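You operate a simulated robot arm through the tools that you are given. There is no shell and no other tool. Be economical: measure what you need, move in short steps, check, and stop when the job is done.

You are at the controls of a simulated robot arm. One attempt, no reset.

TASK
Put two scoops of lentils to soak in the cream pot of water.
Fine: unclip and open the lentil jar; use the silver scoop, then lay it on the small white plate; then put the cream lid on the pot. No spill.

Only the result counts: the job must be done as asked and must still hold three seconds after the hand-in. Knocking over, shifting, dropping, spilling or breaking anything else fails it. A push-on lid holds only when it is set on centred and level and pressed home; a screw cap is set on level and turned clockwise until tight.

THE ROBOT
A 6-joint arm with a two-finger parallel gripper, fixed in place. Base frame: the origin is at the foot of the arm, x ahead of it, y to its left, z up; the work surface is at about z = 90. Lengths are in cm, angles in degrees, forces in N, time in s.
With the tool pointing down near the work surface it reaches from about 36 to 82 cm from the base axis. Its first joint turns from -166.0 to 166.0 degrees. Payload 3.91 kg.
Tool frame: the origin (TCP) lies between the finger pads and is the grasp point; the fingertips stand 3 cm ahead of it; z points along the fingers, y is the line along which they close. Largest opening 11 cm; finger width 2, thickness 1; the body of the gripper, 4.8 by 11.2 cm, starts 5.5 cm behind the TCP.
Orientation is that of the tool frame in the base frame, as a unit quaternion [x, y, z, w]. With the fingers straight down and closing along the base's y, the tool's x points along the base's -x, its y along +y and its z along -z.

THE INTERFACE
- The arm moves only by the tool nudge_tool. Its argument "moves" is a list that holds one entry, the list of rows, each a list of 7 numbers: the shift along the base's x, y, z in cm, then the turn, a rotation vector about the base's x, y, z in degrees, then the opening, from 0 (shut) to 1 (fully open). In form: [[[dx, dy, dz, ax, ay, az, hand], ...]]. A call has 1 to 20 rows; each row shifts and turns the commanded pose from where the row before left it. Each row takes 0.2 s and may step no farther than 5 cm and 8.6 degrees from the row before; otherwise, or with a gripper value out of range, the whole call is refused. A pose out of reach is approached as far as the arm can. The call stops where the force on the tool passes 40 N (or 10 N more than at its start, if that is more) or the arm is blocked; 0.2 s more then pass. The fingers move at their own pace (about 4.5 cm/s each) and stop on an object; they squeeze with about 32 N. The grip force told is the motor's: it shows also when the fingers shut on nothing. Time passes only in rows, and 0.2 s behind the last, so rows that do not move let the fingers close. It gives the time, the measured TCP pose, the force on the tool (base axes), the opening and the grip force at its end, in the units of the frame above (readings bear some noise), with the torque about the TCP (base axes, N m) and any sound that the robot's microphone picked up.
- Cameras (640 x 400 px; columns grow to the right, rows downward): "scene" is fixed at [22.16, 49.74, 152.24]; the picture's right is [-0.99, -0.15, 0.00], its down [-0.05, 0.34, -0.94] and it looks along [0.14, -0.93, -0.34] (base axes); focal length 362 px, centre (320, 200). "wrist" rides on the gripper at [7.7, 0.7, -11.5] in the tool frame; the picture's right is [-0.09, 1.00, 0.00], its down [-0.80, -0.07, -0.59] and it looks along [-0.59, -0.05, 0.80] (tool axes); focal length 270 px, centre (320, 200). There is no depth. A picture from a camera that has moved, and an enlarged one, comes with that camera's place and axes in the base frame and with its lens.
- capture(camera): a new picture of that camera. The clock stands still meanwhile.
- raise_lower(by): slides the trunk up (or, below 0, down) by that many cm; the arm rides with it, the base frame stays. It gives what a move gives, with no picture.
- close_up(camera, box): a new picture of the part [left, top, right, bottom] of that camera's present view, enlarged. The clock stands still meanwhile.
- close_job(): hands the job in; it is judged then, once.

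Work in short steps. Places have to be worked out from the pictures, the camera data and where the tool is seen: move nearer, look again, correct. Check each grasp and each placing, and mend what went wrong. You have 120 turns and 68 pictures in all, those below and enlarged ones among them. Open the gripper and draw the arm clear of the work before you hand the job in, unless the task says otherwise; then end with one line.

The tools are called after "Request:" as name(argument=value, ...) on one line, values as JSON. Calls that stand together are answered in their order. nudge_tool: Moves the arm, as the interface text tells. Its arguments: {"type":"object","properties":{"moves":{"type":"array","items":{"type":"array","items":{"type":"array","items":{"type":"number"}}}}},"required":["moves"]} The other tools are called the same way: raise_lower (by) slides the trunk up or down; capture (camera) takes a picture; close_up (camera, box) takes an enlarged picture of a part of a camera's view; close_job () hands the job in.

At the start:

```text
clock: 0.0
tool_pos: [27.67, -38.97, 126.45]
orientation: [-0.001, 1.0, -0.001, -0.001]
contact_force: [0.0, 0.3, 0.8]
wrist_torque: [0.03, -0.02, 0.0]
width: 11.0
finger_force: 0.1
trunk travel left (down, up): [-57.5, 3.5]
```

scene: 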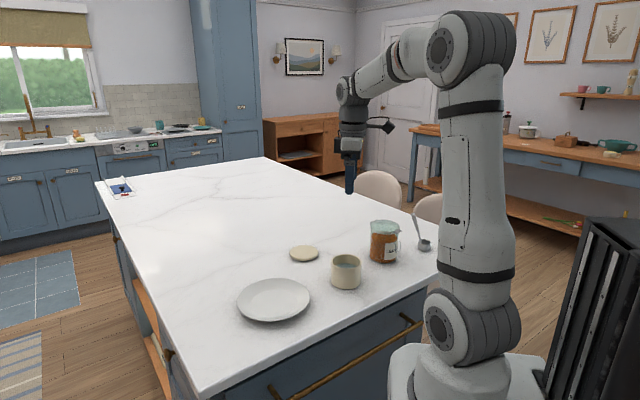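
wrist: 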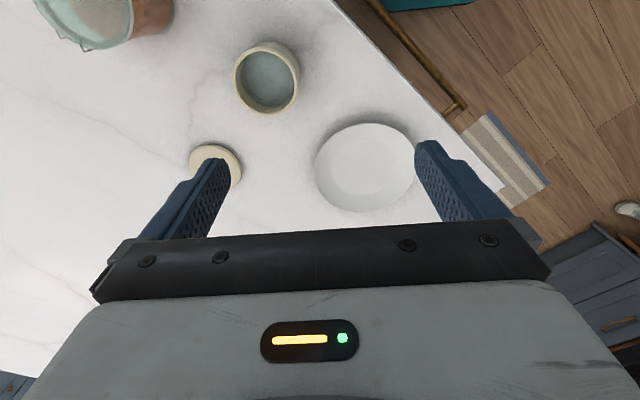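

I begin by looking closely at the things on the counter.

Request:
close_up(camera="scene", box=[320, 200, 448, 280])

Request:
close_up(camera="scene", box=[220, 220, 380, 320])

```text
5.00 times, centred on (384, 240) of scene
camera zoom: at [22.16, 49.74, 152.24], right [-0.99, -0.15, 0.0], down [-0.05, 0.34, -0.94], along [0.14, -0.93, -0.34], focal length 1810 px, centre (0, 0)
```

zoom: 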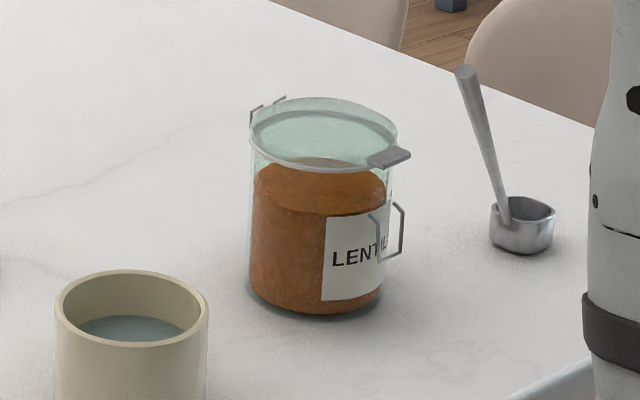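

```text
4.00 times, centred on (300, 270) of scene
camera zoom: at [22.16, 49.74, 152.24], right [-0.99, -0.15, 0.0], down [-0.05, 0.34, -0.94], along [0.14, -0.93, -0.34], focal length 1448 px, centre (400, -80)
```

zoom: 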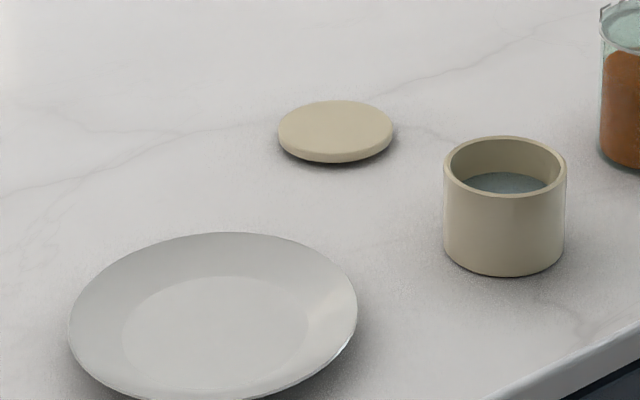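

The pictures place the jar at about (17,-66), the pot at (28.7,-48), the lid at (44.5,-61.5), the plate at (47.5,-33) and the scoop at (2,-74). I move the wrist camera over the jar and scoop to see them better.

Request:
nudge_tool(moves=[[[-3.07, -3, -0.8, 0, 0, 0, 1], [-3.07, -3, -0.8, 0, 0, 0, 1], [-3.07, -3, -0.8, 0, 0, 0, 1], [-3.07, -3, -0.8, 0, 0, 0, 1], [-3.07, -3, -0.8, 0, 0, 0, 1], [-3.07, -3, -0.8, 0, 0, 0, 1], [-3.07, -3, -0.8, 0, 0, 0, 1], [-3.07, -3, -0.8, 0, 0, 0, 1], [-3.07, -3, -0.8, 0, 0, 0, 1]]])

Request:
capture(camera="wrist")

```text
clock: 2.0
tool_pos: [-0.12, -66.13, 119.25]
orientation: [0.0, 1.0, 0.001, 0.0]
contact_force: [-0.9, -1.0, -0.1]
wrist_torque: [0.02, -0.01, -0.01]
width: 11.02
finger_force: 0.1
trunk travel left (down, up): [-57.5, 3.5]
```

```text
63 pictures are left
camera wrist: at [-7.79, -65.47, 130.51], right [0.09, 1.0, 0.0], down [0.8, -0.07, 0.59], along [0.59, -0.05, -0.8], focal length 270 px, centre (320, 200)
```

wrist: 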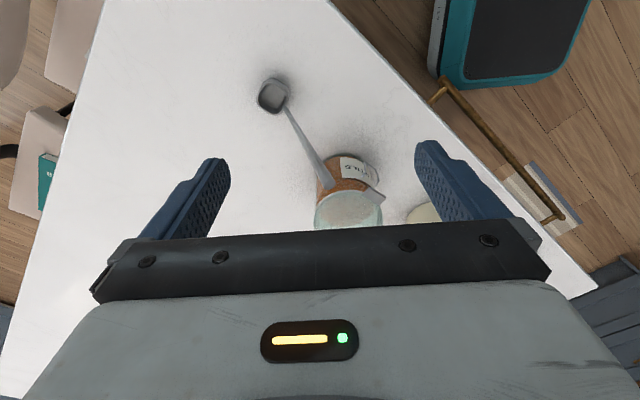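

The scoop handle rises from the cup at (2.3,-73.3) to an end near (8,-66,106.7). Next I move over the jar to look at its clip.

Request:
nudge_tool(moves=[[[4.2, 0, -0.7, 0, 0, 0, 1], [4.2, 0, -0.7, 0, 0, 0, 1], [4.2, 0, -0.7, 0, 0, 0, 1]]])

Request:
close_up(camera="wrist", box=[220, 40, 460, 190])

Request:
close_up(camera="scene", box=[364, 212, 412, 242])

```text
clock: 2.8
tool_pos: [12.85, -66.27, 116.84]
orientation: [0.0, 1.0, 0.0, 0.0]
contact_force: [0.6, 0.0, 0.0]
wrist_torque: [0.0, -0.02, -0.01]
width: 10.99
finger_force: 0.1
trunk travel left (down, up): [-57.5, 3.5]
```

```text
2.67 times, centred on (340, 115) of wrist
camera zoom: at [5.21, -65.4, 128.31], right [0.09, 1.0, 0.0], down [0.8, -0.07, 0.59], along [0.59, -0.05, -0.8], focal length 721 px, centre (267, 427)
```

zoom: 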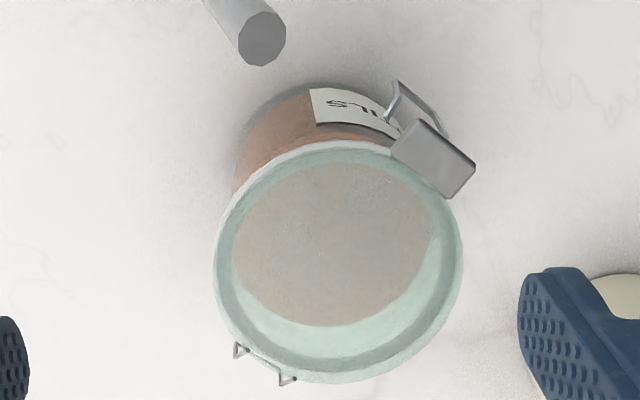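

```text
13.33 times, centred on (388, 227) of scene
camera zoom: at [22.16, 49.74, 152.24], right [-0.99, -0.15, 0.0], down [-0.05, 0.34, -0.94], along [0.14, -0.93, -0.34], focal length 4826 px, centre (-587, -160)
```

zoom: 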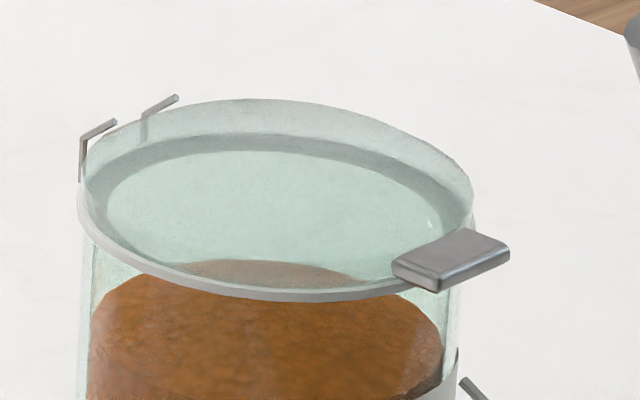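

I need to see the clip wire beneath the tab more closely.

Request:
close_up(camera="scene", box=[382, 224, 414, 256])

Request:
close_up(camera="wrist", box=[350, 60, 414, 120])

```text
12.50 times, centred on (398, 240) of scene
camera zoom: at [22.16, 49.74, 152.24], right [-0.99, -0.15, 0.0], down [-0.05, 0.34, -0.94], along [0.14, -0.93, -0.34], focal length 4524 px, centre (-655, -300)
```

zoom: 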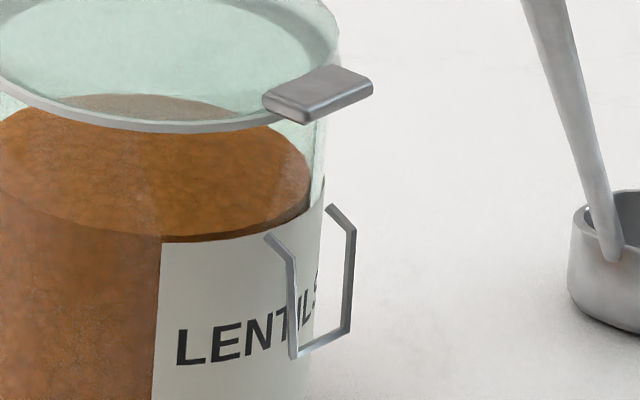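

```text
6.67 times, centred on (382, 90) of wrist
camera zoom: at [5.21, -65.4, 128.31], right [0.09, 1.0, 0.0], down [0.8, -0.07, 0.59], along [0.59, -0.05, -0.8], focal length 1802 px, centre (-93, 933)
```

zoom: 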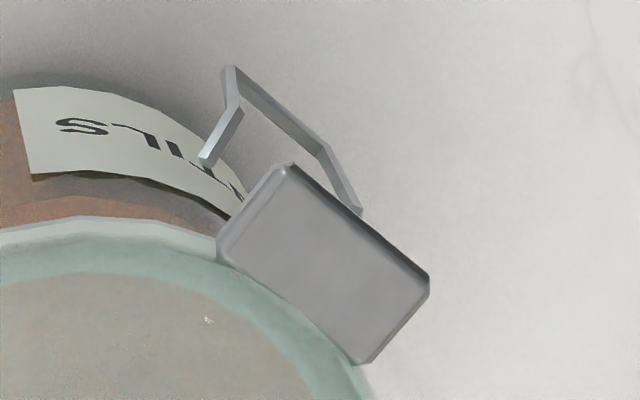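

The wrist rays put the jar axis at about (17.1,-63.5), with its lid tab pointing along (-0.71,+0.71). A wire lever hangs below the tab with its crossbar near (12.9,-59.5,94.6). I turn the tool to face the jar from the tab side, pitched 45°, and look.

Request:
nudge_tool(moves=[[[-1.3, 2.4, -0.3, 0, 0, -7.5, 1], [-1.3, 2.4, -0.3, 0, 0, -7.5, 1], [-1.3, 2.4, -0.3, 0, 0, -7.5, 1], [-1.3, 2.4, -0.3, 0, 0, -7.5, 1], [-1.3, 2.4, -0.3, 0, 0, -7.5, 1], [-1.3, 2.4, -0.3, 0, 0, -7.5, 1], [0, 0, -1.3, -5.3, -5.3, 0, 0.6], [0, 0, -1.3, -5.3, -5.3, 0, 0.6], [0, 0, -1.3, -5.3, -5.3, 0, 0.6], [0, 0, -1.3, -5.3, -5.3, 0, 0.6], [0, 0, -1.3, -5.3, -5.3, 0, 0.6], [0, 0, -1.3, -5.3, -5.3, 0, 0.6]]])

Request:
capture(camera="wrist")

```text
clock: 5.4
tool_pos: [4.74, -51.81, 107.62]
orientation: [0.353, 0.853, -0.147, 0.354]
contact_force: [0.3, -0.4, 0.2]
wrist_torque: [0.0, -0.04, -0.02]
width: 6.61
finger_force: 0.0
trunk travel left (down, up): [-57.5, 3.5]
```

```text
58 pictures are left
camera wrist: at [-4.4, -41.58, 110.1], right [0.75, 0.66, 0.06], down [0.05, -0.15, 0.99], along [0.66, -0.74, -0.15], focal length 270 px, centre (320, 200)
```

wrist: 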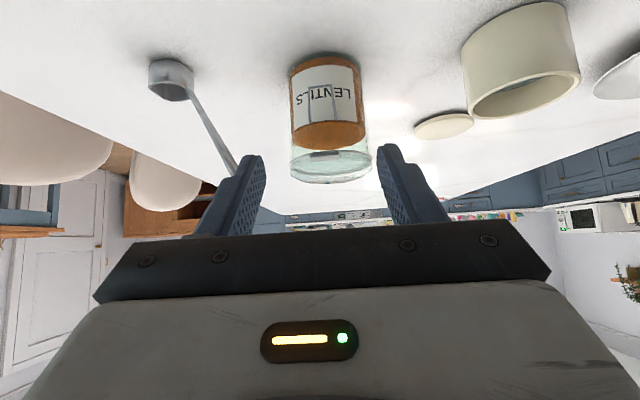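

The upside-down side view is useful. I enlarge the lever for its exact place.

Request:
close_up(camera="wrist", box=[276, 50, 388, 190])

```text
2.86 times, centred on (332, 120) of wrist
camera zoom: at [-4.4, -41.58, 110.1], right [0.75, 0.66, 0.06], down [0.05, -0.15, 0.99], along [0.66, -0.74, -0.15], focal length 772 px, centre (286, 429)
```

zoom: 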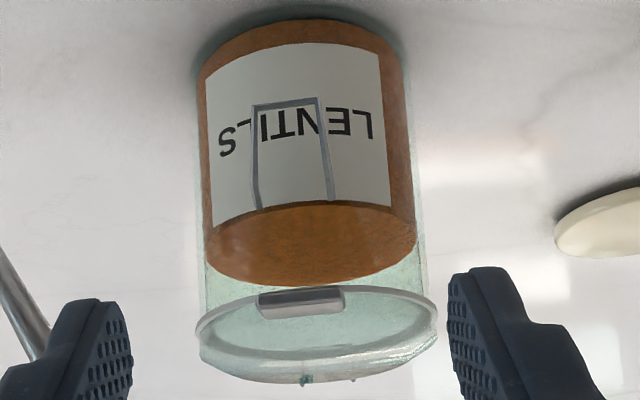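

The lever mid is confirmed near (13.1,-59.85,95.7). I approach it with the fingers half open, straddling the legs.

Request:
nudge_tool(moves=[[[1.7, -1.6, -2.46, 0, 0, 0, 0.45], [1.7, -1.6, -2.46, 0, 0, 0, 0.45], [1.7, -1.6, -2.46, 0, 0, 0, 0.45], [0.67, -0.67, -0.93, 0, 0, 0, 0.45], [0.67, -0.67, -0.93, 0, 0, 0, 0.45]]])

Request:
capture(camera="wrist")

```text
clock: 6.6
tool_pos: [11.31, -57.78, 98.39]
orientation: [0.354, 0.853, -0.146, 0.353]
contact_force: [0.7, -0.6, 0.9]
wrist_torque: [0.02, -0.02, -0.01]
width: 4.96
finger_force: 0.0
trunk travel left (down, up): [-57.5, 3.5]
```

```text
56 pictures are left
camera wrist: at [2.21, -47.68, 100.88], right [0.75, 0.66, 0.06], down [0.05, -0.15, 0.99], along [0.66, -0.74, -0.15], focal length 270 px, centre (320, 200)
```

wrist: 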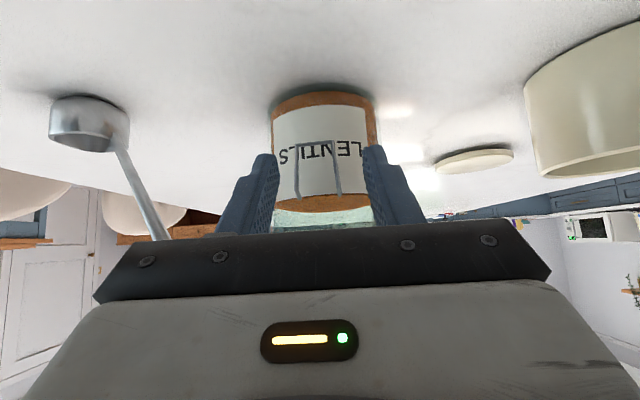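

The lever is centred between the fingers. I go in the last bit and close on it.

Request:
nudge_tool(moves=[[[0.57, -0.7, -0.9, 0, 0, 0, 0.45], [0, 0, 0, 0, 0, 0, 0.1], [0, 0, 0, 0, 0, 0, 0.1], [0, 0, 0, 0, 0, 0, 0.1], [0, 0, 0, 0, 0, 0, 0.1]]])

Request:
capture(camera="wrist")

```text
clock: 7.8
tool_pos: [11.73, -58.4, 97.44]
orientation: [0.354, 0.854, -0.147, 0.353]
contact_force: [-1.8, -1.2, 1.7]
wrist_torque: [-0.13, 0.05, 0.01]
width: 2.75
finger_force: 31.8
trunk travel left (down, up): [-57.5, 3.5]
```

```text
55 pictures are left
camera wrist: at [2.69, -48.26, 99.96], right [0.75, 0.66, 0.06], down [0.05, -0.15, 0.99], along [0.66, -0.74, -0.15], focal length 270 px, centre (320, 200)
```

wrist: 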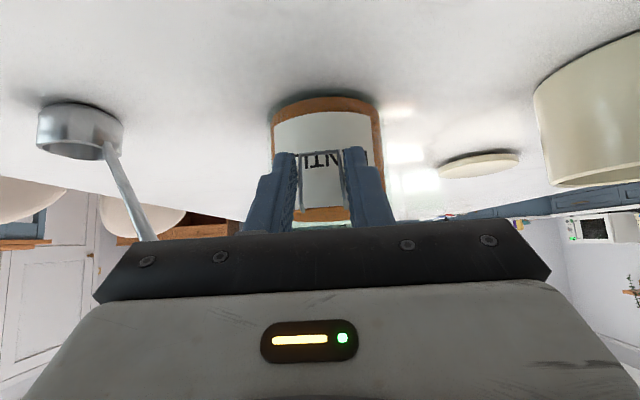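

The grip on the lever is firm (2.75 cm wide). I swing it outward and up about its pivot, turning the tool partly with it.

Request:
nudge_tool(moves=[[[-0.334, 0.334, 0.022, 2.83, 2.83, 0, 0.1], [-0.31, 0.31, 0.062, 2.83, 2.83, 0, 0.1], [-0.282, 0.282, 0.099, 2.83, 2.83, 0, 0.1], [-0.248, 0.248, 0.13, 2.83, 2.83, 0, 0.1], [-0.211, 0.211, 0.16, 2.83, 2.83, 0, 0.1], [-0.171, 0.171, 0.18, 2.83, 2.83, 0, 0.1]]])

Request:
capture(camera="wrist")

```text
clock: 9.2
tool_pos: [10.3, -56.97, 97.93]
orientation: [0.375, 0.909, -0.069, 0.168]
contact_force: [0.5, -0.4, 12.1]
wrist_torque: [-0.27, -0.18, 0.03]
width: 2.73
finger_force: 32.1
trunk travel left (down, up): [-57.5, 3.5]
```

```text
54 pictures are left
camera wrist: at [2.85, -48.38, 105.86], right [0.76, 0.65, 0.03], down [0.33, -0.43, 0.84], along [0.56, -0.63, -0.54], focal length 270 px, centre (320, 200)
```

wrist: 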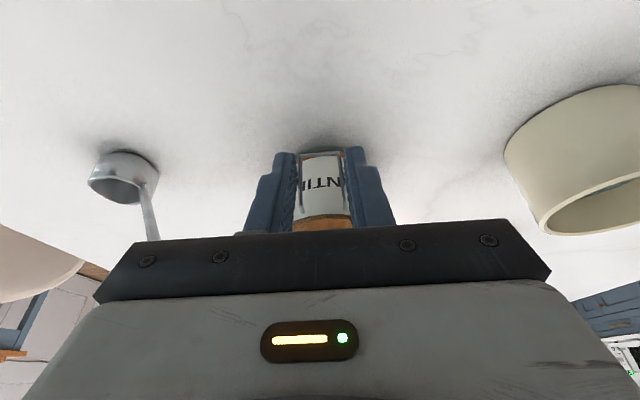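

The tool rotated down rather than up, so my sign was wrong, though the grip still holds. I check the lever in the scene camera.

Request:
close_up(camera="scene", box=[360, 208, 424, 272])

```text
6.25 times, centred on (392, 240) of scene
camera zoom: at [22.16, 49.74, 152.24], right [-0.99, -0.15, 0.0], down [-0.05, 0.34, -0.94], along [0.14, -0.93, -0.34], focal length 2262 px, centre (-130, -50)
```

zoom: 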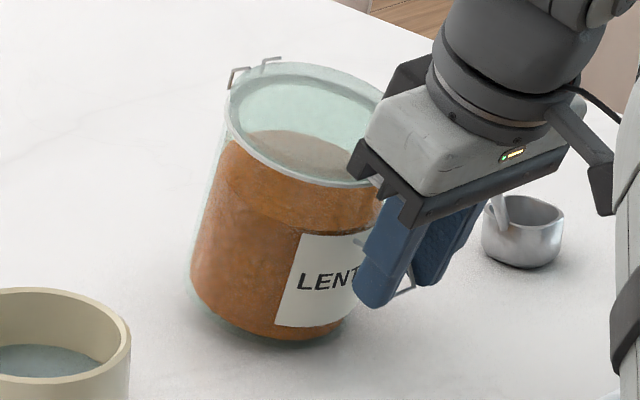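

The jar is tilting with the lever, so I reverse the motion exactly to set it back down.

Request:
nudge_tool(moves=[[[0.171, -0.171, -0.18, -2.83, -2.83, 0, 0.1], [0.211, -0.211, -0.16, -2.83, -2.83, 0, 0.1], [0.248, -0.248, -0.13, -2.83, -2.83, 0, 0.1], [0.282, -0.282, -0.099, -2.83, -2.83, 0, 0.1], [0.31, -0.31, -0.062, -2.83, -2.83, 0, 0.1], [0.334, -0.334, -0.022, -2.83, -2.83, 0, 0.1]]])

Request:
close_up(camera="scene", box=[360, 208, 424, 272])

```text
clock: 10.6
tool_pos: [11.95, -58.37, 97.19]
orientation: [0.354, 0.854, -0.145, 0.353]
contact_force: [1.6, -0.1, -2.4]
wrist_torque: [0.32, 0.28, 0.05]
width: 2.74
finger_force: 32.0
trunk travel left (down, up): [-57.5, 3.5]
```

```text
6.25 times, centred on (392, 240) of scene
camera zoom: at [22.16, 49.74, 152.24], right [-0.99, -0.15, 0.0], down [-0.05, 0.34, -0.94], along [0.14, -0.93, -0.34], focal length 2262 px, centre (-130, -50)
```

zoom: 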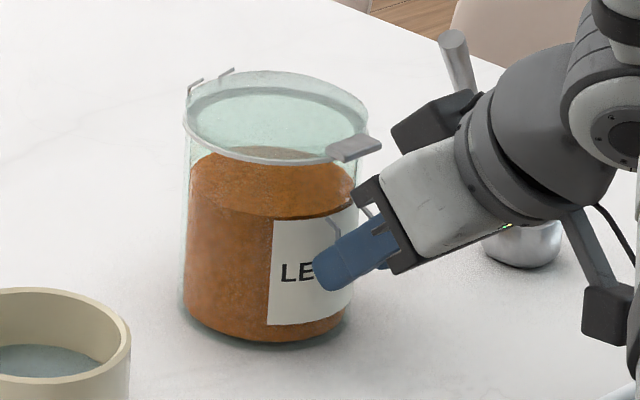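

The jar is upright and back in place. I redo the swing with the correct geometry: the TCP circles the pivot (mostly rising) while the tool rotates with the lever. I do 22° first, then look.

Request:
nudge_tool(moves=[[[-0.031, 0.031, 0.324, 5.3, 5.3, 0, 0.1], [0, 0, 0.327, 5.3, 5.3, 0, 0.1], [0.029, -0.029, 0.325, 5.3, 5.3, 0, 0.1]]])

Request:
close_up(camera="scene", box=[360, 208, 424, 272])

```text
clock: 11.4
tool_pos: [11.97, -58.5, 98.3]
orientation: [0.374, 0.907, -0.074, 0.181]
contact_force: [2.6, 2.4, 2.3]
wrist_torque: [-0.03, -0.01, 0.34]
width: 2.77
finger_force: 31.9
trunk travel left (down, up): [-57.5, 3.5]
```

```text
6.25 times, centred on (392, 240) of scene
camera zoom: at [22.16, 49.74, 152.24], right [-0.99, -0.15, 0.0], down [-0.05, 0.34, -0.94], along [0.14, -0.93, -0.34], focal length 2262 px, centre (-130, -50)
```

zoom: 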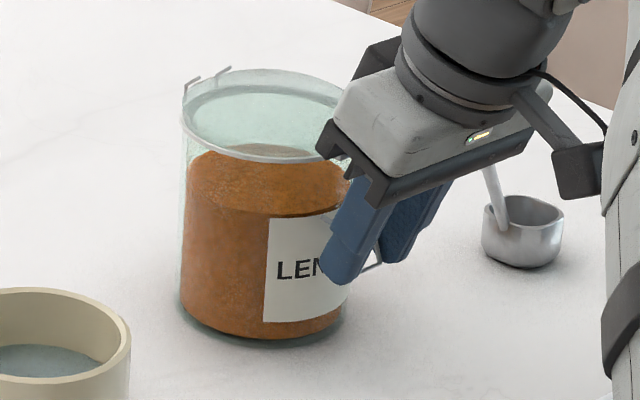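

The jar stays put while the lever rotates. I continue to 45°.

Request:
nudge_tool(moves=[[[0.059, -0.059, 0.316, 5.3, 5.3, 0, 0.1], [0.088, -0.088, 0.303, 5.3, 5.3, 0, 0.1], [0.115, -0.115, 0.284, 5.3, 5.3, 0, 0.1]]])

Request:
close_up(camera="scene", box=[360, 208, 424, 272])

```text
clock: 12.2
tool_pos: [12.18, -58.67, 99.38]
orientation: [0.383, 0.924, -0.001, 0.0]
contact_force: [1.1, 4.5, 9.5]
wrist_torque: [-0.22, -0.07, 0.13]
width: 2.75
finger_force: 32.0
trunk travel left (down, up): [-57.5, 3.5]
```

```text
6.25 times, centred on (392, 240) of scene
camera zoom: at [22.16, 49.74, 152.24], right [-0.99, -0.15, 0.0], down [-0.05, 0.34, -0.94], along [0.14, -0.93, -0.34], focal length 2262 px, centre (-130, -50)
```

zoom: 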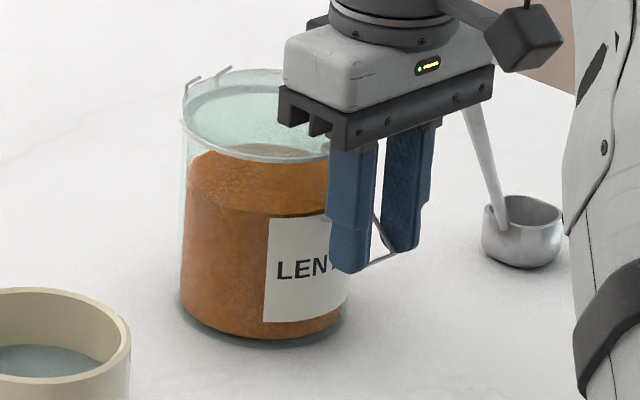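

The lever is now about 64° out. I raise it on past horizontal without further tool rotation.

Request:
nudge_tool(moves=[[[-0.12, 0.12, 0.45, 0, 0, 0, 0.1], [-0.06, 0.06, 0.52, 0, 0, 0, 0.1], [0.03, -0.03, 0.48, 0, 0, 0, 0.1]]])

Request:
close_up(camera="scene", box=[360, 208, 424, 272])

```text
clock: 13.0
tool_pos: [11.95, -58.54, 100.55]
orientation: [0.383, 0.924, 0.001, -0.001]
contact_force: [-0.1, -0.6, -5.8]
wrist_torque: [0.07, 0.07, 0.0]
width: 2.78
finger_force: 31.8
trunk travel left (down, up): [-57.5, 3.5]
```

```text
6.25 times, centred on (392, 240) of scene
camera zoom: at [22.16, 49.74, 152.24], right [-0.99, -0.15, 0.0], down [-0.05, 0.34, -0.94], along [0.14, -0.93, -0.34], focal length 2262 px, centre (-130, -50)
```

zoom: 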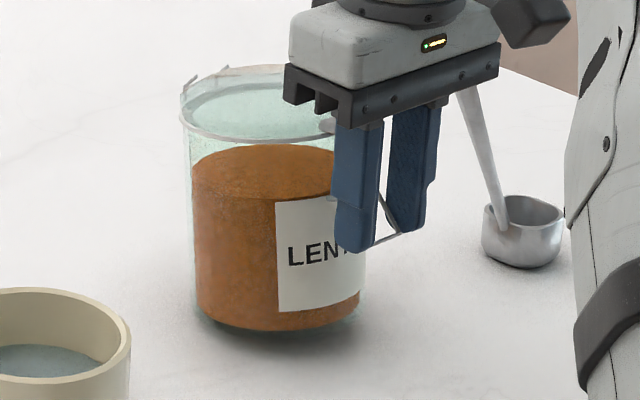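

This lifted the jar, so I reverse these rows to set it down and then release to see where the lever stands.

Request:
nudge_tool(moves=[[[-0.03, 0.03, -0.48, 0, 0, 0, 0.1], [0.06, -0.06, -0.52, 0, 0, 0, 0.1], [0.12, -0.12, -0.45, 0, 0, 0, 0.1], [0, 0, 0, 0, 0, 0, 0.1]]])

Request:
close_up(camera="scene", box=[360, 208, 424, 272])

```text
clock: 14.0
tool_pos: [12.11, -58.65, 99.29]
orientation: [0.383, 0.924, -0.001, 0.001]
contact_force: [-2.2, 2.3, 7.5]
wrist_torque: [-0.07, -0.11, 0.08]
width: 2.75
finger_force: 32.0
trunk travel left (down, up): [-57.5, 3.5]
```

```text
6.25 times, centred on (392, 240) of scene
camera zoom: at [22.16, 49.74, 152.24], right [-0.99, -0.15, 0.0], down [-0.05, 0.34, -0.94], along [0.14, -0.93, -0.34], focal length 2262 px, centre (-130, -50)
```

zoom: 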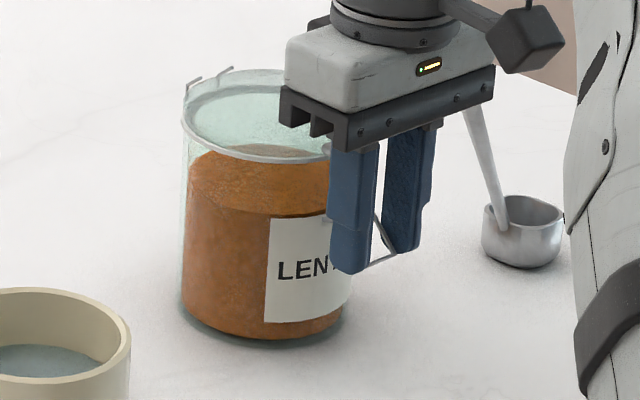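

The jar is standing again. I release the lever and back off radially to look at it.

Request:
nudge_tool(moves=[[[0, 0, 0, 0, 0, 0, 0.4], [0, 0, 0, 0, 0, 0, 0.4], [-1.2, 1.2, 0, 0, 0, 0, 0.4], [-2, 2, 0.5, 0, 0, 0, 0.4], [-2, 2, 1, 0, 0, 0, 0.4]]])

Request:
close_up(camera="scene", box=[360, 208, 424, 272])

Request:
capture(camera="wrist")

```text
clock: 15.2
tool_pos: [6.87, -53.7, 100.9]
orientation: [0.382, 0.924, 0.0, -0.001]
contact_force: [-0.2, 1.3, 1.0]
wrist_torque: [-0.05, 0.0, -0.01]
width: 4.39
finger_force: 0.1
trunk travel left (down, up): [-57.5, 3.5]
```

```text
6.25 times, centred on (392, 240) of scene
camera zoom: at [22.16, 49.74, 152.24], right [-0.99, -0.15, 0.0], down [-0.05, 0.34, -0.94], along [0.14, -0.93, -0.34], focal length 2262 px, centre (-130, -50)
```

zoom: 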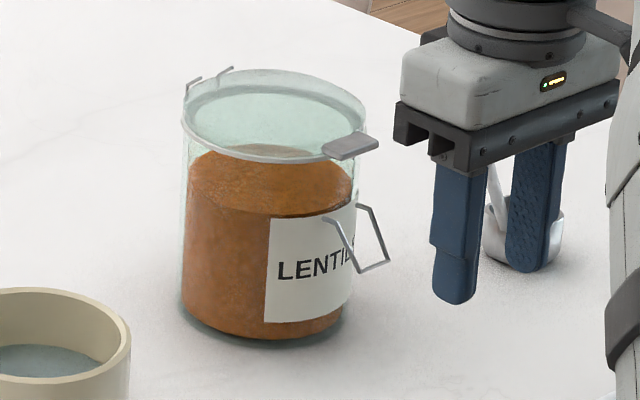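

```text
46 pictures are left
camera wrist: at [1.9, -47.75, 112.25], right [0.77, 0.64, 0.0], down [0.52, -0.62, 0.59], along [0.38, -0.46, -0.8], focal length 270 px, centre (320, 200)
```

wrist: 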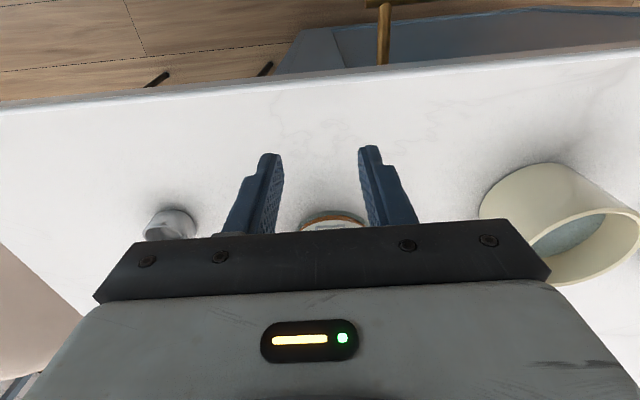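

The lever has turned about 33° and holds there, with the jar undisturbed. To turn it further I tilt the tool shallow (25°) for a second bite.

Request:
nudge_tool(moves=[[[0.244, -0.19, -0.23, -5.75, -5.75, 0, 0.42], [0.244, -0.19, -0.23, -5.75, -5.75, 0, 0.42], [0.244, -0.19, -0.23, -5.75, -5.75, 0, 0.42], [0.244, -0.19, -0.23, -5.75, -5.75, 0, 0.42], [0.244, -0.19, -0.23, -5.75, -5.75, 0, 0.42], [0.244, -0.19, -0.23, -5.75, -5.75, 0, 0.42], [0.244, -0.19, -0.23, -5.75, -5.75, 0, 0.42], [0.244, -0.19, -0.23, -5.75, -5.75, 0, 0.42]]])

Request:
capture(camera="wrist")

```text
clock: 17.0
tool_pos: [8.86, -54.97, 98.99]
orientation: [0.322, 0.778, -0.207, 0.497]
contact_force: [0.5, 1.1, 0.1]
wrist_torque: [0.0, 0.03, 0.02]
width: 4.62
finger_force: 0.0
trunk travel left (down, up): [-57.5, 3.5]
```

```text
45 pictures are left
camera wrist: at [-0.25, -44.88, 96.6], right [0.73, 0.68, 0.08], down [-0.19, 0.09, 0.98], along [0.65, -0.73, 0.2], focal length 270 px, centre (320, 200)
```

wrist: 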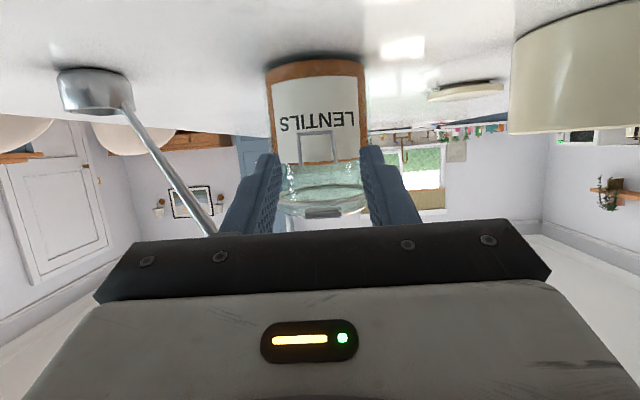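

The lever is centred between the fingers. I advance 3 cm and grip it.

Request:
nudge_tool(moves=[[[0.95, -1.05, -0.6, 0, 0, 0, 0.42], [0.95, -1.05, -0.6, 0, 0, 0, 0.42], [0, 0, 0, 0, 0, 0, 0.1], [0, 0, 0, 0, 0, 0, 0.1], [0, 0, 0, 0, 0, 0, 0.1], [0, 0, 0, 0, 0, 0, 0.1]]])

Request:
capture(camera="wrist")

```text
clock: 18.4
tool_pos: [10.78, -57.01, 97.7]
orientation: [0.323, 0.779, -0.205, 0.497]
contact_force: [-1.3, -3.9, 1.6]
wrist_torque: [0.05, -0.07, -0.38]
width: 2.76
finger_force: 31.7
trunk travel left (down, up): [-57.5, 3.5]
```

```text
44 pictures are left
camera wrist: at [1.67, -46.92, 95.48], right [0.73, 0.68, 0.08], down [-0.19, 0.09, 0.98], along [0.65, -0.73, 0.2], focal length 270 px, centre (320, 200)
```

wrist: 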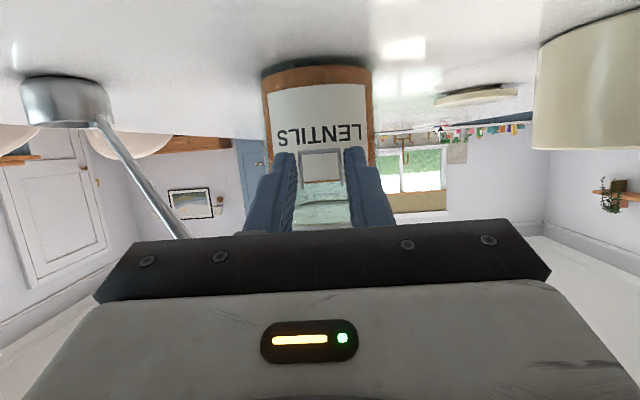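

The grip holds at 2.76 cm. I rotate about the pivot with the tool co-rotating, 32° first.

Request:
nudge_tool(moves=[[[0.004, -0.004, 0.587, 5.65, 5.65, 0, 0.1], [0.062, -0.062, 0.58, 5.65, 5.65, 0, 0.1], [0.118, -0.118, 0.563, 5.65, 5.65, 0, 0.1], [0.173, -0.173, 0.534, 5.65, 5.65, 0, 0.1]]])

Request:
close_up(camera="scene", box=[360, 208, 424, 272])

```text
clock: 19.4
tool_pos: [11.1, -57.53, 100.0]
orientation: [0.365, 0.886, -0.109, 0.263]
contact_force: [2.9, 2.0, 5.3]
wrist_torque: [-0.14, -0.1, 0.19]
width: 2.75
finger_force: 32.4
trunk travel left (down, up): [-57.5, 3.5]
```

```text
6.25 times, centred on (392, 240) of scene
camera zoom: at [22.16, 49.74, 152.24], right [-0.99, -0.15, 0.0], down [-0.05, 0.34, -0.94], along [0.14, -0.93, -0.34], focal length 2262 px, centre (-130, -50)
```

zoom: 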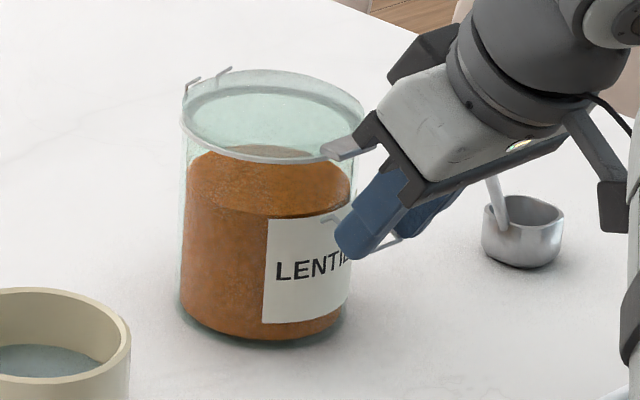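

The lever is at about 75° and the jar is unmoved. I continue another 16°.

Request:
nudge_tool(moves=[[[0.223, -0.223, 0.494, 5.65, 5.65, 0, 0.1], [0.27, -0.27, 0.446, 5.65, 5.65, 0, 0.1]]])

Request:
close_up(camera="scene", box=[360, 208, 424, 272])

```text
clock: 20.0
tool_pos: [11.51, -58.17, 100.96]
orientation: [0.379, 0.913, -0.058, 0.138]
contact_force: [3.3, 0.2, 3.6]
wrist_torque: [-0.77, -0.72, 0.19]
width: 2.79
finger_force: 32.3
trunk travel left (down, up): [-57.5, 3.5]
```

```text
6.25 times, centred on (392, 240) of scene
camera zoom: at [22.16, 49.74, 152.24], right [-0.99, -0.15, 0.0], down [-0.05, 0.34, -0.94], along [0.14, -0.93, -0.34], focal length 2262 px, centre (-130, -50)
```

zoom: 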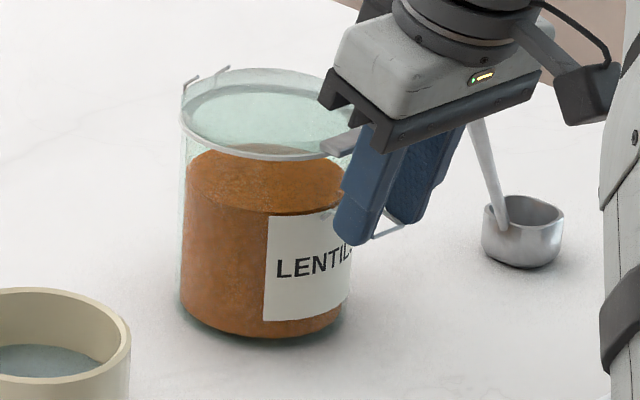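

The torque is rising, so the lever is likely near its stop at about 80°. I release it, back out and look.

Request:
nudge_tool(moves=[[[0, 0, 0, 0, 0, 0, 0.4], [0, 0, 0, 0, 0, 0, 0.4], [-0.8, 0.8, 0, 0, 0, 0, 0.4], [-1.5, 1.5, 1, 0, 0, 0, 0.4], [-2, 2, 2, 0, 0, 0, 0.4], [-2, 2, 2, 0, 0, 0, 0]]])

Request:
close_up(camera="scene", box=[360, 208, 424, 272])

```text
clock: 21.4
tool_pos: [5.13, -51.78, 105.96]
orientation: [0.378, 0.914, -0.057, 0.137]
contact_force: [0.2, 0.3, -0.2]
wrist_torque: [-0.04, 0.01, 0.03]
width: 0.91
finger_force: 0.0
trunk travel left (down, up): [-57.5, 3.5]
```

```text
6.25 times, centred on (392, 240) of scene
camera zoom: at [22.16, 49.74, 152.24], right [-0.99, -0.15, 0.0], down [-0.05, 0.34, -0.94], along [0.14, -0.93, -0.34], focal length 2262 px, centre (-130, -50)
```

zoom: 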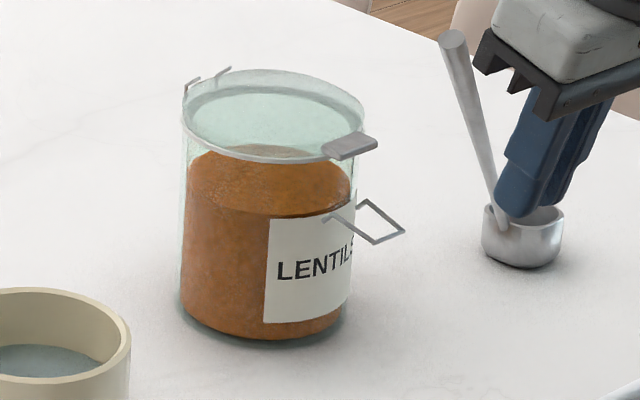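

The lever now stands clear at about 70° and the jar is unmoved. Next I bring the closed fingers in shallow (20°) below the lid tab to lift the lid.

Request:
nudge_tool(moves=[[[0.5, -0.46, -0.6, -5.45, -5.45, 0, 0], [0.5, -0.46, -0.6, -5.45, -5.45, 0, 0], [0.5, -0.46, -0.6, -5.45, -5.45, 0, 0], [0.5, -0.46, -0.6, -5.45, -5.45, 0, 0], [0.5, -0.46, -0.6, -5.45, -5.45, 0, 0], [0.5, -0.46, -0.6, -5.45, -5.45, 0, 0], [0.5, -0.46, -0.6, -5.45, -5.45, 0, 0]]])

Request:
capture(camera="wrist")

Request:
close_up(camera="scene", box=[360, 198, 440, 272])

```text
clock: 23.0
tool_pos: [8.75, -54.99, 101.68]
orientation: [0.312, 0.751, -0.224, 0.537]
contact_force: [0.1, -0.4, -0.3]
wrist_torque: [-0.01, -0.02, 0.01]
width: 0.0
finger_force: 31.6
trunk travel left (down, up): [-57.5, 3.5]
```

```text
40 pictures are left
camera wrist: at [-0.12, -45.03, 98.0], right [0.73, 0.68, 0.08], down [-0.26, 0.17, 0.95], along [0.64, -0.71, 0.3], focal length 270 px, centre (320, 200)
```

wrist: 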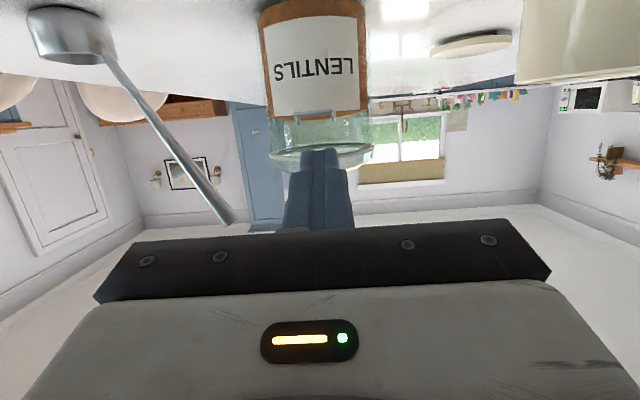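

```text
5.41 times, centred on (400, 235) of scene
camera zoom: at [22.16, 49.74, 152.24], right [-0.99, -0.15, 0.0], down [-0.05, 0.34, -0.94], along [0.14, -0.93, -0.34], focal length 1956 px, centre (-112, 11)
```

zoom: 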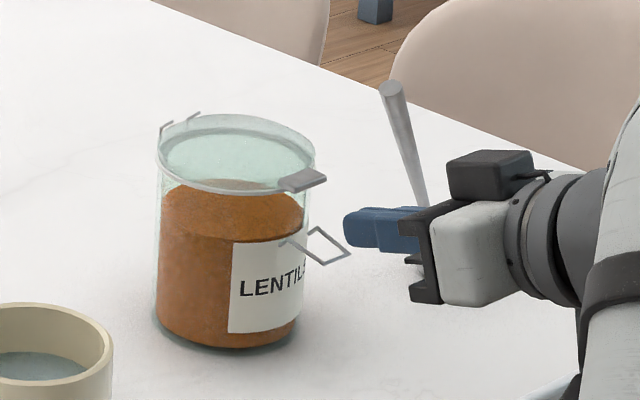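

The closed fingers sit level with the underside of the tab and aligned with it. I move in under the tab and lift gently.

Request:
nudge_tool(moves=[[[1.19, -1.19, -0.6, 0, 0, 0, 0], [1.19, -1.19, 0, 0, 0, 0, 0], [0, 0, 0.4, 0, 0, 0, 0], [0.05, -0.05, 0.9, 0, 0, 0, 0], [0.06, -0.06, 0.9, 0, 0, 0, 0], [0.16, -0.16, 0.88, 0, 0, 0, 0], [0.17, -0.17, 0.88, 0, 0, 0, 0]]])

Request:
close_up(camera="scene", box=[360, 198, 440, 272])

```text
clock: 24.6
tool_pos: [11.75, -57.69, 104.98]
orientation: [0.311, 0.752, -0.222, 0.537]
contact_force: [0.6, 0.0, -0.7]
wrist_torque: [-0.01, -0.01, -0.01]
width: 0.01
finger_force: 31.3
trunk travel left (down, up): [-57.5, 3.5]
```

```text
5.41 times, centred on (400, 235) of scene
camera zoom: at [22.16, 49.74, 152.24], right [-0.99, -0.15, 0.0], down [-0.05, 0.34, -0.94], along [0.14, -0.93, -0.34], focal length 1956 px, centre (-112, 11)
```

zoom: 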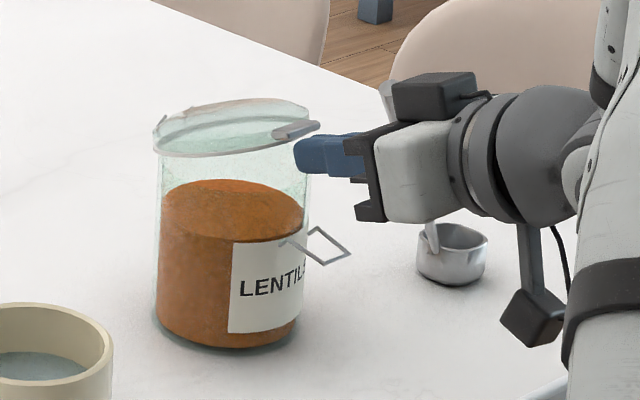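

The lid lifts freely. I continue along the arc up to about 70°.

Request:
nudge_tool(moves=[[[0.27, -0.27, 0.82, 0, 0, 0, 0], [0.27, -0.27, 0.82, 0, 0, 0, 0], [0.36, -0.36, 0.75, 0, 0, 0, 0], [0.37, -0.37, 0.75, 0, 0, 0, 0], [0.45, -0.45, 0.65, 0, 0, 0, 0], [0.45, -0.45, 0.65, 0, 0, 0, 0], [0.53, -0.53, 0.5, 0, 0, 0, 0], [0.53, -0.53, 0.5, 0, 0, 0, 0], [0.58, -0.58, 0.4, 0, 0, 0, 0], [0.58, -0.58, 0.4, 0, 0, 0, 0]]])

Request:
close_up(camera="scene", box=[350, 178, 440, 272])

```text
clock: 26.8
tool_pos: [16.13, -62.17, 111.35]
orientation: [0.311, 0.752, -0.222, 0.537]
contact_force: [-0.9, 0.7, 0.4]
wrist_torque: [-0.01, 0.05, 0.04]
width: 0.0
finger_force: 31.8
trunk travel left (down, up): [-57.5, 3.5]
```

```text
4.26 times, centred on (395, 225) of scene
camera zoom: at [22.16, 49.74, 152.24], right [-0.99, -0.15, 0.0], down [-0.05, 0.34, -0.94], along [0.14, -0.93, -0.34], focal length 1540 px, centre (1, 94)
```

zoom: 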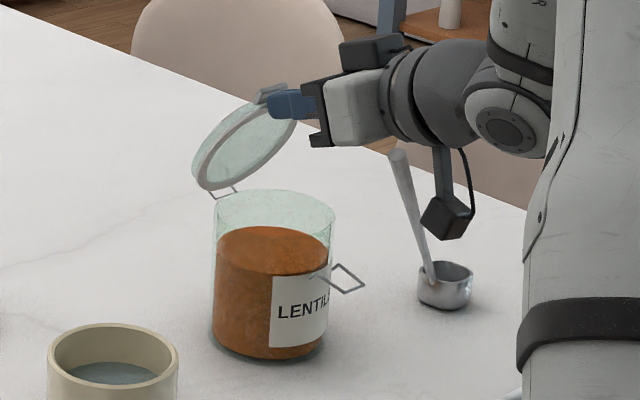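

The lid is about 65° open. I keep pushing past vertical.

Request:
nudge_tool(moves=[[[0.62, -0.62, 0.22, 0, 0, 0, 0], [0.62, -0.62, 0.22, 0, 0, 0, 0], [0.63, -0.63, 0.08, 0, 0, 0, 0], [0.63, -0.63, 0.08, 0, 0, 0, 0], [0.63, -0.63, -0.08, 0, 0, 0, 0], [0.63, -0.63, -0.08, 0, 0, 0, 0], [0.62, -0.62, -0.22, 0, 0, 0, 0]]])

Request:
close_up(camera="scene", box=[350, 178, 440, 272])

```text
clock: 28.4
tool_pos: [20.49, -66.54, 111.51]
orientation: [0.312, 0.752, -0.222, 0.537]
contact_force: [-0.4, 0.2, 0.4]
wrist_torque: [-0.01, 0.03, -0.02]
width: 0.02
finger_force: 32.7
trunk travel left (down, up): [-57.5, 3.5]
```

```text
4.26 times, centred on (395, 225) of scene
camera zoom: at [22.16, 49.74, 152.24], right [-0.99, -0.15, 0.0], down [-0.05, 0.34, -0.94], along [0.14, -0.93, -0.34], focal length 1540 px, centre (1, 94)
```

zoom: 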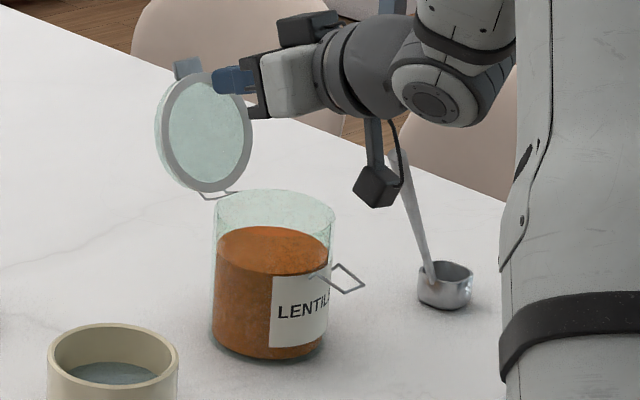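

The lid is just past vertical. I push a little more, then withdraw and check that it stays.

Request:
nudge_tool(moves=[[[0.62, -0.62, -0.25, 0, 0, 0, 0], [0.6, -0.6, -0.3, 0, 0, 0, 0], [0.55, -0.55, -0.35, 0, 0, 0, 0], [-1.5, 1.5, 0.5, 0, 0, 0, 0], [-3, 3, 1, 0, 0, 0, 0], [-3.3, 3.3, 1, 0, 0, 0, 0], [-3.3, 3.3, 1, 0, 0, 0, 0]]])

Request:
close_up(camera="scene", box=[350, 178, 440, 272])

```text
clock: 30.0
tool_pos: [11.0, -57.26, 114.42]
orientation: [0.312, 0.751, -0.223, 0.538]
contact_force: [0.0, 0.8, 0.4]
wrist_torque: [-0.02, 0.01, 0.0]
width: 0.0
finger_force: 32.3
trunk travel left (down, up): [-57.5, 3.5]
```

```text
4.26 times, centred on (395, 225) of scene
camera zoom: at [22.16, 49.74, 152.24], right [-0.99, -0.15, 0.0], down [-0.05, 0.34, -0.94], along [0.14, -0.93, -0.34], focal length 1540 px, centre (1, 94)
```

zoom: 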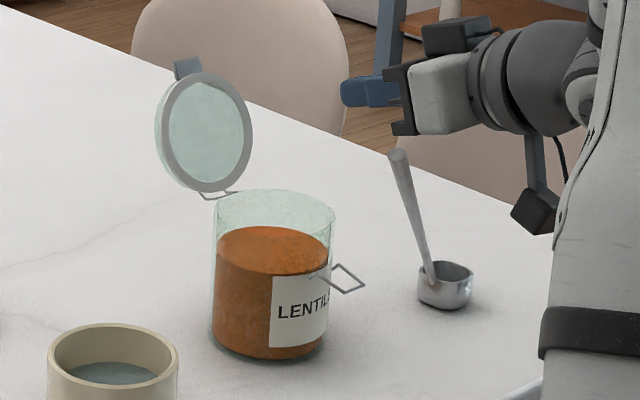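

The lid stays open at its stop. Now for the scoop: I turn the tool to match the handle's lean (azimuth about 50°, 32° off vertical), starting with vertical and yaw.

Request:
nudge_tool(moves=[[[-0.4, 0, 0.5, 5.5, 5.5, 0, 0], [-0.4, 0, 0.5, 5.5, 5.5, 0, 0], [-0.4, 0, 0.5, 5.5, 5.5, 0, 0], [-0.4, 0, 0.5, 5.5, 5.5, 0, 0], [-0.4, 0, 0.5, 5.5, 5.5, 0, 0], [-0.4, 0, 0.5, 5.5, 5.5, 0, 0], [0, 0, 0.5, 5.5, 5.5, 0, 0], [0, 0, 0.5, 5.5, 5.5, 0, 0], [0, 0, 0.5, 5.5, 5.5, 0, 0], [0, 0, 0, 0, 0, -8.45, 0.36], [0, 0, 0, 0, 0, -8.45, 0.36], [0, 0, 0, 0, 0, -8.45, 0.36], [0, 0, 0, 0, 0, -8.45, 0.36], [0, 0, 0, 0, 0, -8.45, 0.36], [0, 0, 0, 0, 0, -8.45, 0.36], [0, 0, 0, 0, 0, -8.45, 0.36], [0, 0, 0, 0, 0, -8.45, 0.36], [0, 0, 0, 0, 0, -8.45, 0.36], [0, 0, 0, 0, 0, -8.45, 0.36]]])

```text
clock: 34.0
tool_pos: [8.66, -57.14, 118.57]
orientation: [0.905, 0.426, -0.008, 0.004]
contact_force: [0.3, 0.4, 0.1]
wrist_torque: [-0.02, -0.04, -0.01]
width: 3.97
finger_force: 0.1
trunk travel left (down, up): [-57.5, 3.5]
```

Orientation is as planned. I tilt 32° and move to a pre-grasp point on the handle axis, then look.

Request:
nudge_tool(moves=[[[0.5, -1.5, -1.5, -6.18, 5.09, 0, 0.36], [0.5, -1.5, -1.5, -6.18, 5.09, 0, 0.36], [0.5, -1.5, -2, -6.18, 5.09, 0, 0.36], [0.44, -1.56, -2, -6.18, 5.09, 0, 0.36]]])

Request:
capture(camera="wrist")

Request:
close_up(camera="scene", box=[350, 160, 460, 270])

```text
clock: 35.0
tool_pos: [10.69, -63.33, 111.59]
orientation: [0.867, 0.409, -0.257, 0.121]
contact_force: [-0.2, 0.3, -1.1]
wrist_torque: [0.02, 0.01, -0.01]
width: 3.95
finger_force: 0.0
trunk travel left (down, up): [-57.5, 3.5]
```

```text
34 pictures are left
camera wrist: at [19.21, -53.93, 116.77], right [0.72, -0.69, 0.05], down [-0.27, -0.22, 0.94], along [-0.64, -0.69, -0.35], focal length 270 px, centre (320, 200)
```

wrist: 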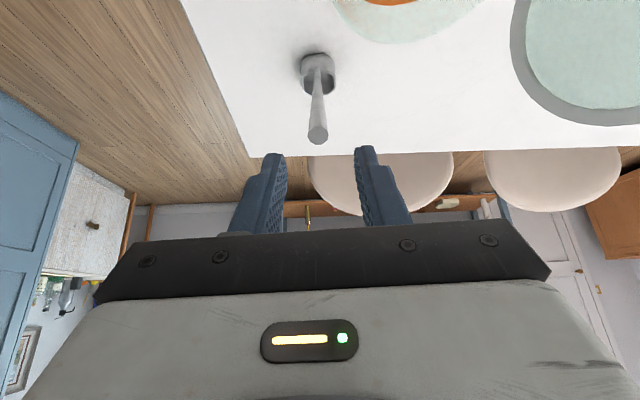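

```text
3.64 times, centred on (405, 215) of scene
camera zoom: at [22.16, 49.74, 152.24], right [-0.99, -0.15, 0.0], down [-0.05, 0.34, -0.94], along [0.14, -0.93, -0.34], focal length 1316 px, centre (11, 146)
```

zoom: 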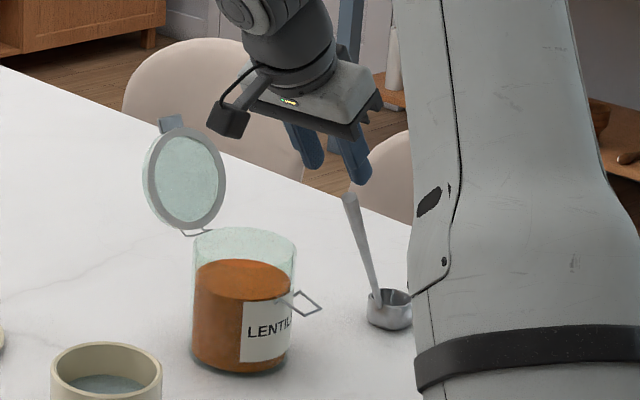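

The handle end and axis fall exactly on the tool axis. I advance 10 cm along it and close.

Request:
nudge_tool(moves=[[[-1.16, -1.4, -2.79, 0, 0, 0, 0.36], [-1.16, -1.4, -2.79, 0, 0, 0, 0.36], [-1.15, -1.4, -2.8, 0, 0, 0, 0.36], [0, 0, 0, 0, 0, 0, 0.36]]])

Request:
capture(camera="wrist")

```text
clock: 36.0
tool_pos: [7.33, -67.69, 103.4]
orientation: [0.867, 0.408, -0.258, 0.122]
contact_force: [-0.2, -0.2, -0.3]
wrist_torque: [-0.02, -0.01, 0.02]
width: 3.95
finger_force: 0.0
trunk travel left (down, up): [-57.5, 3.5]
```

```text
32 pictures are left
camera wrist: at [15.75, -58.2, 108.61], right [0.72, -0.69, 0.05], down [-0.28, -0.22, 0.94], along [-0.63, -0.69, -0.35], focal length 270 px, centre (320, 200)
```

wrist: 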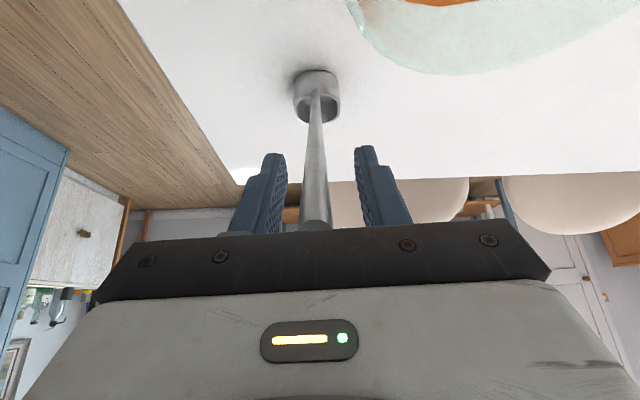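

The handle sits about 0.3 cm left of centre. I shift to centre it, then close.

Request:
nudge_tool(moves=[[[-0.2, 0.19, 0, 0, 0, 0, 0.36], [0, 0, 0, 0, 0, 0, 0.25], [0, 0, 0, 0, 0, 0, 0.15], [0, 0, 0, 0, 0, 0, 0], [0, 0, 0, 0, 0, 0, 0], [0, 0, 0, 0, 0, 0, 0]]])

Request:
capture(camera="wrist")

```text
clock: 37.4
tool_pos: [7.02, -67.44, 103.28]
orientation: [0.867, 0.41, -0.258, 0.122]
contact_force: [-0.7, 0.0, 0.3]
wrist_torque: [0.01, 0.0, -0.02]
width: 1.41
finger_force: 32.1
trunk travel left (down, up): [-57.5, 3.5]
```

```text
31 pictures are left
camera wrist: at [15.59, -58.01, 108.56], right [0.72, -0.69, 0.05], down [-0.28, -0.22, 0.94], along [-0.64, -0.69, -0.35], focal length 270 px, centre (320, 200)
```

wrist: 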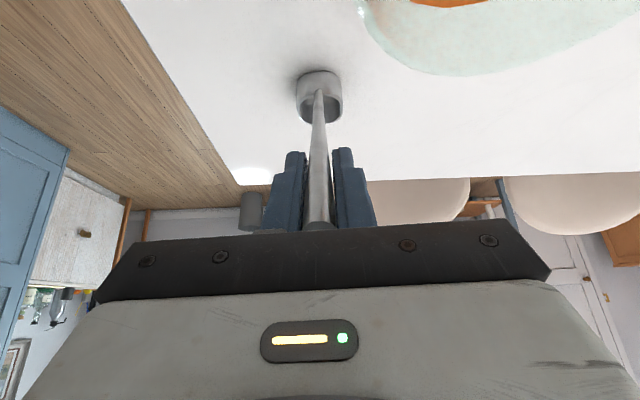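

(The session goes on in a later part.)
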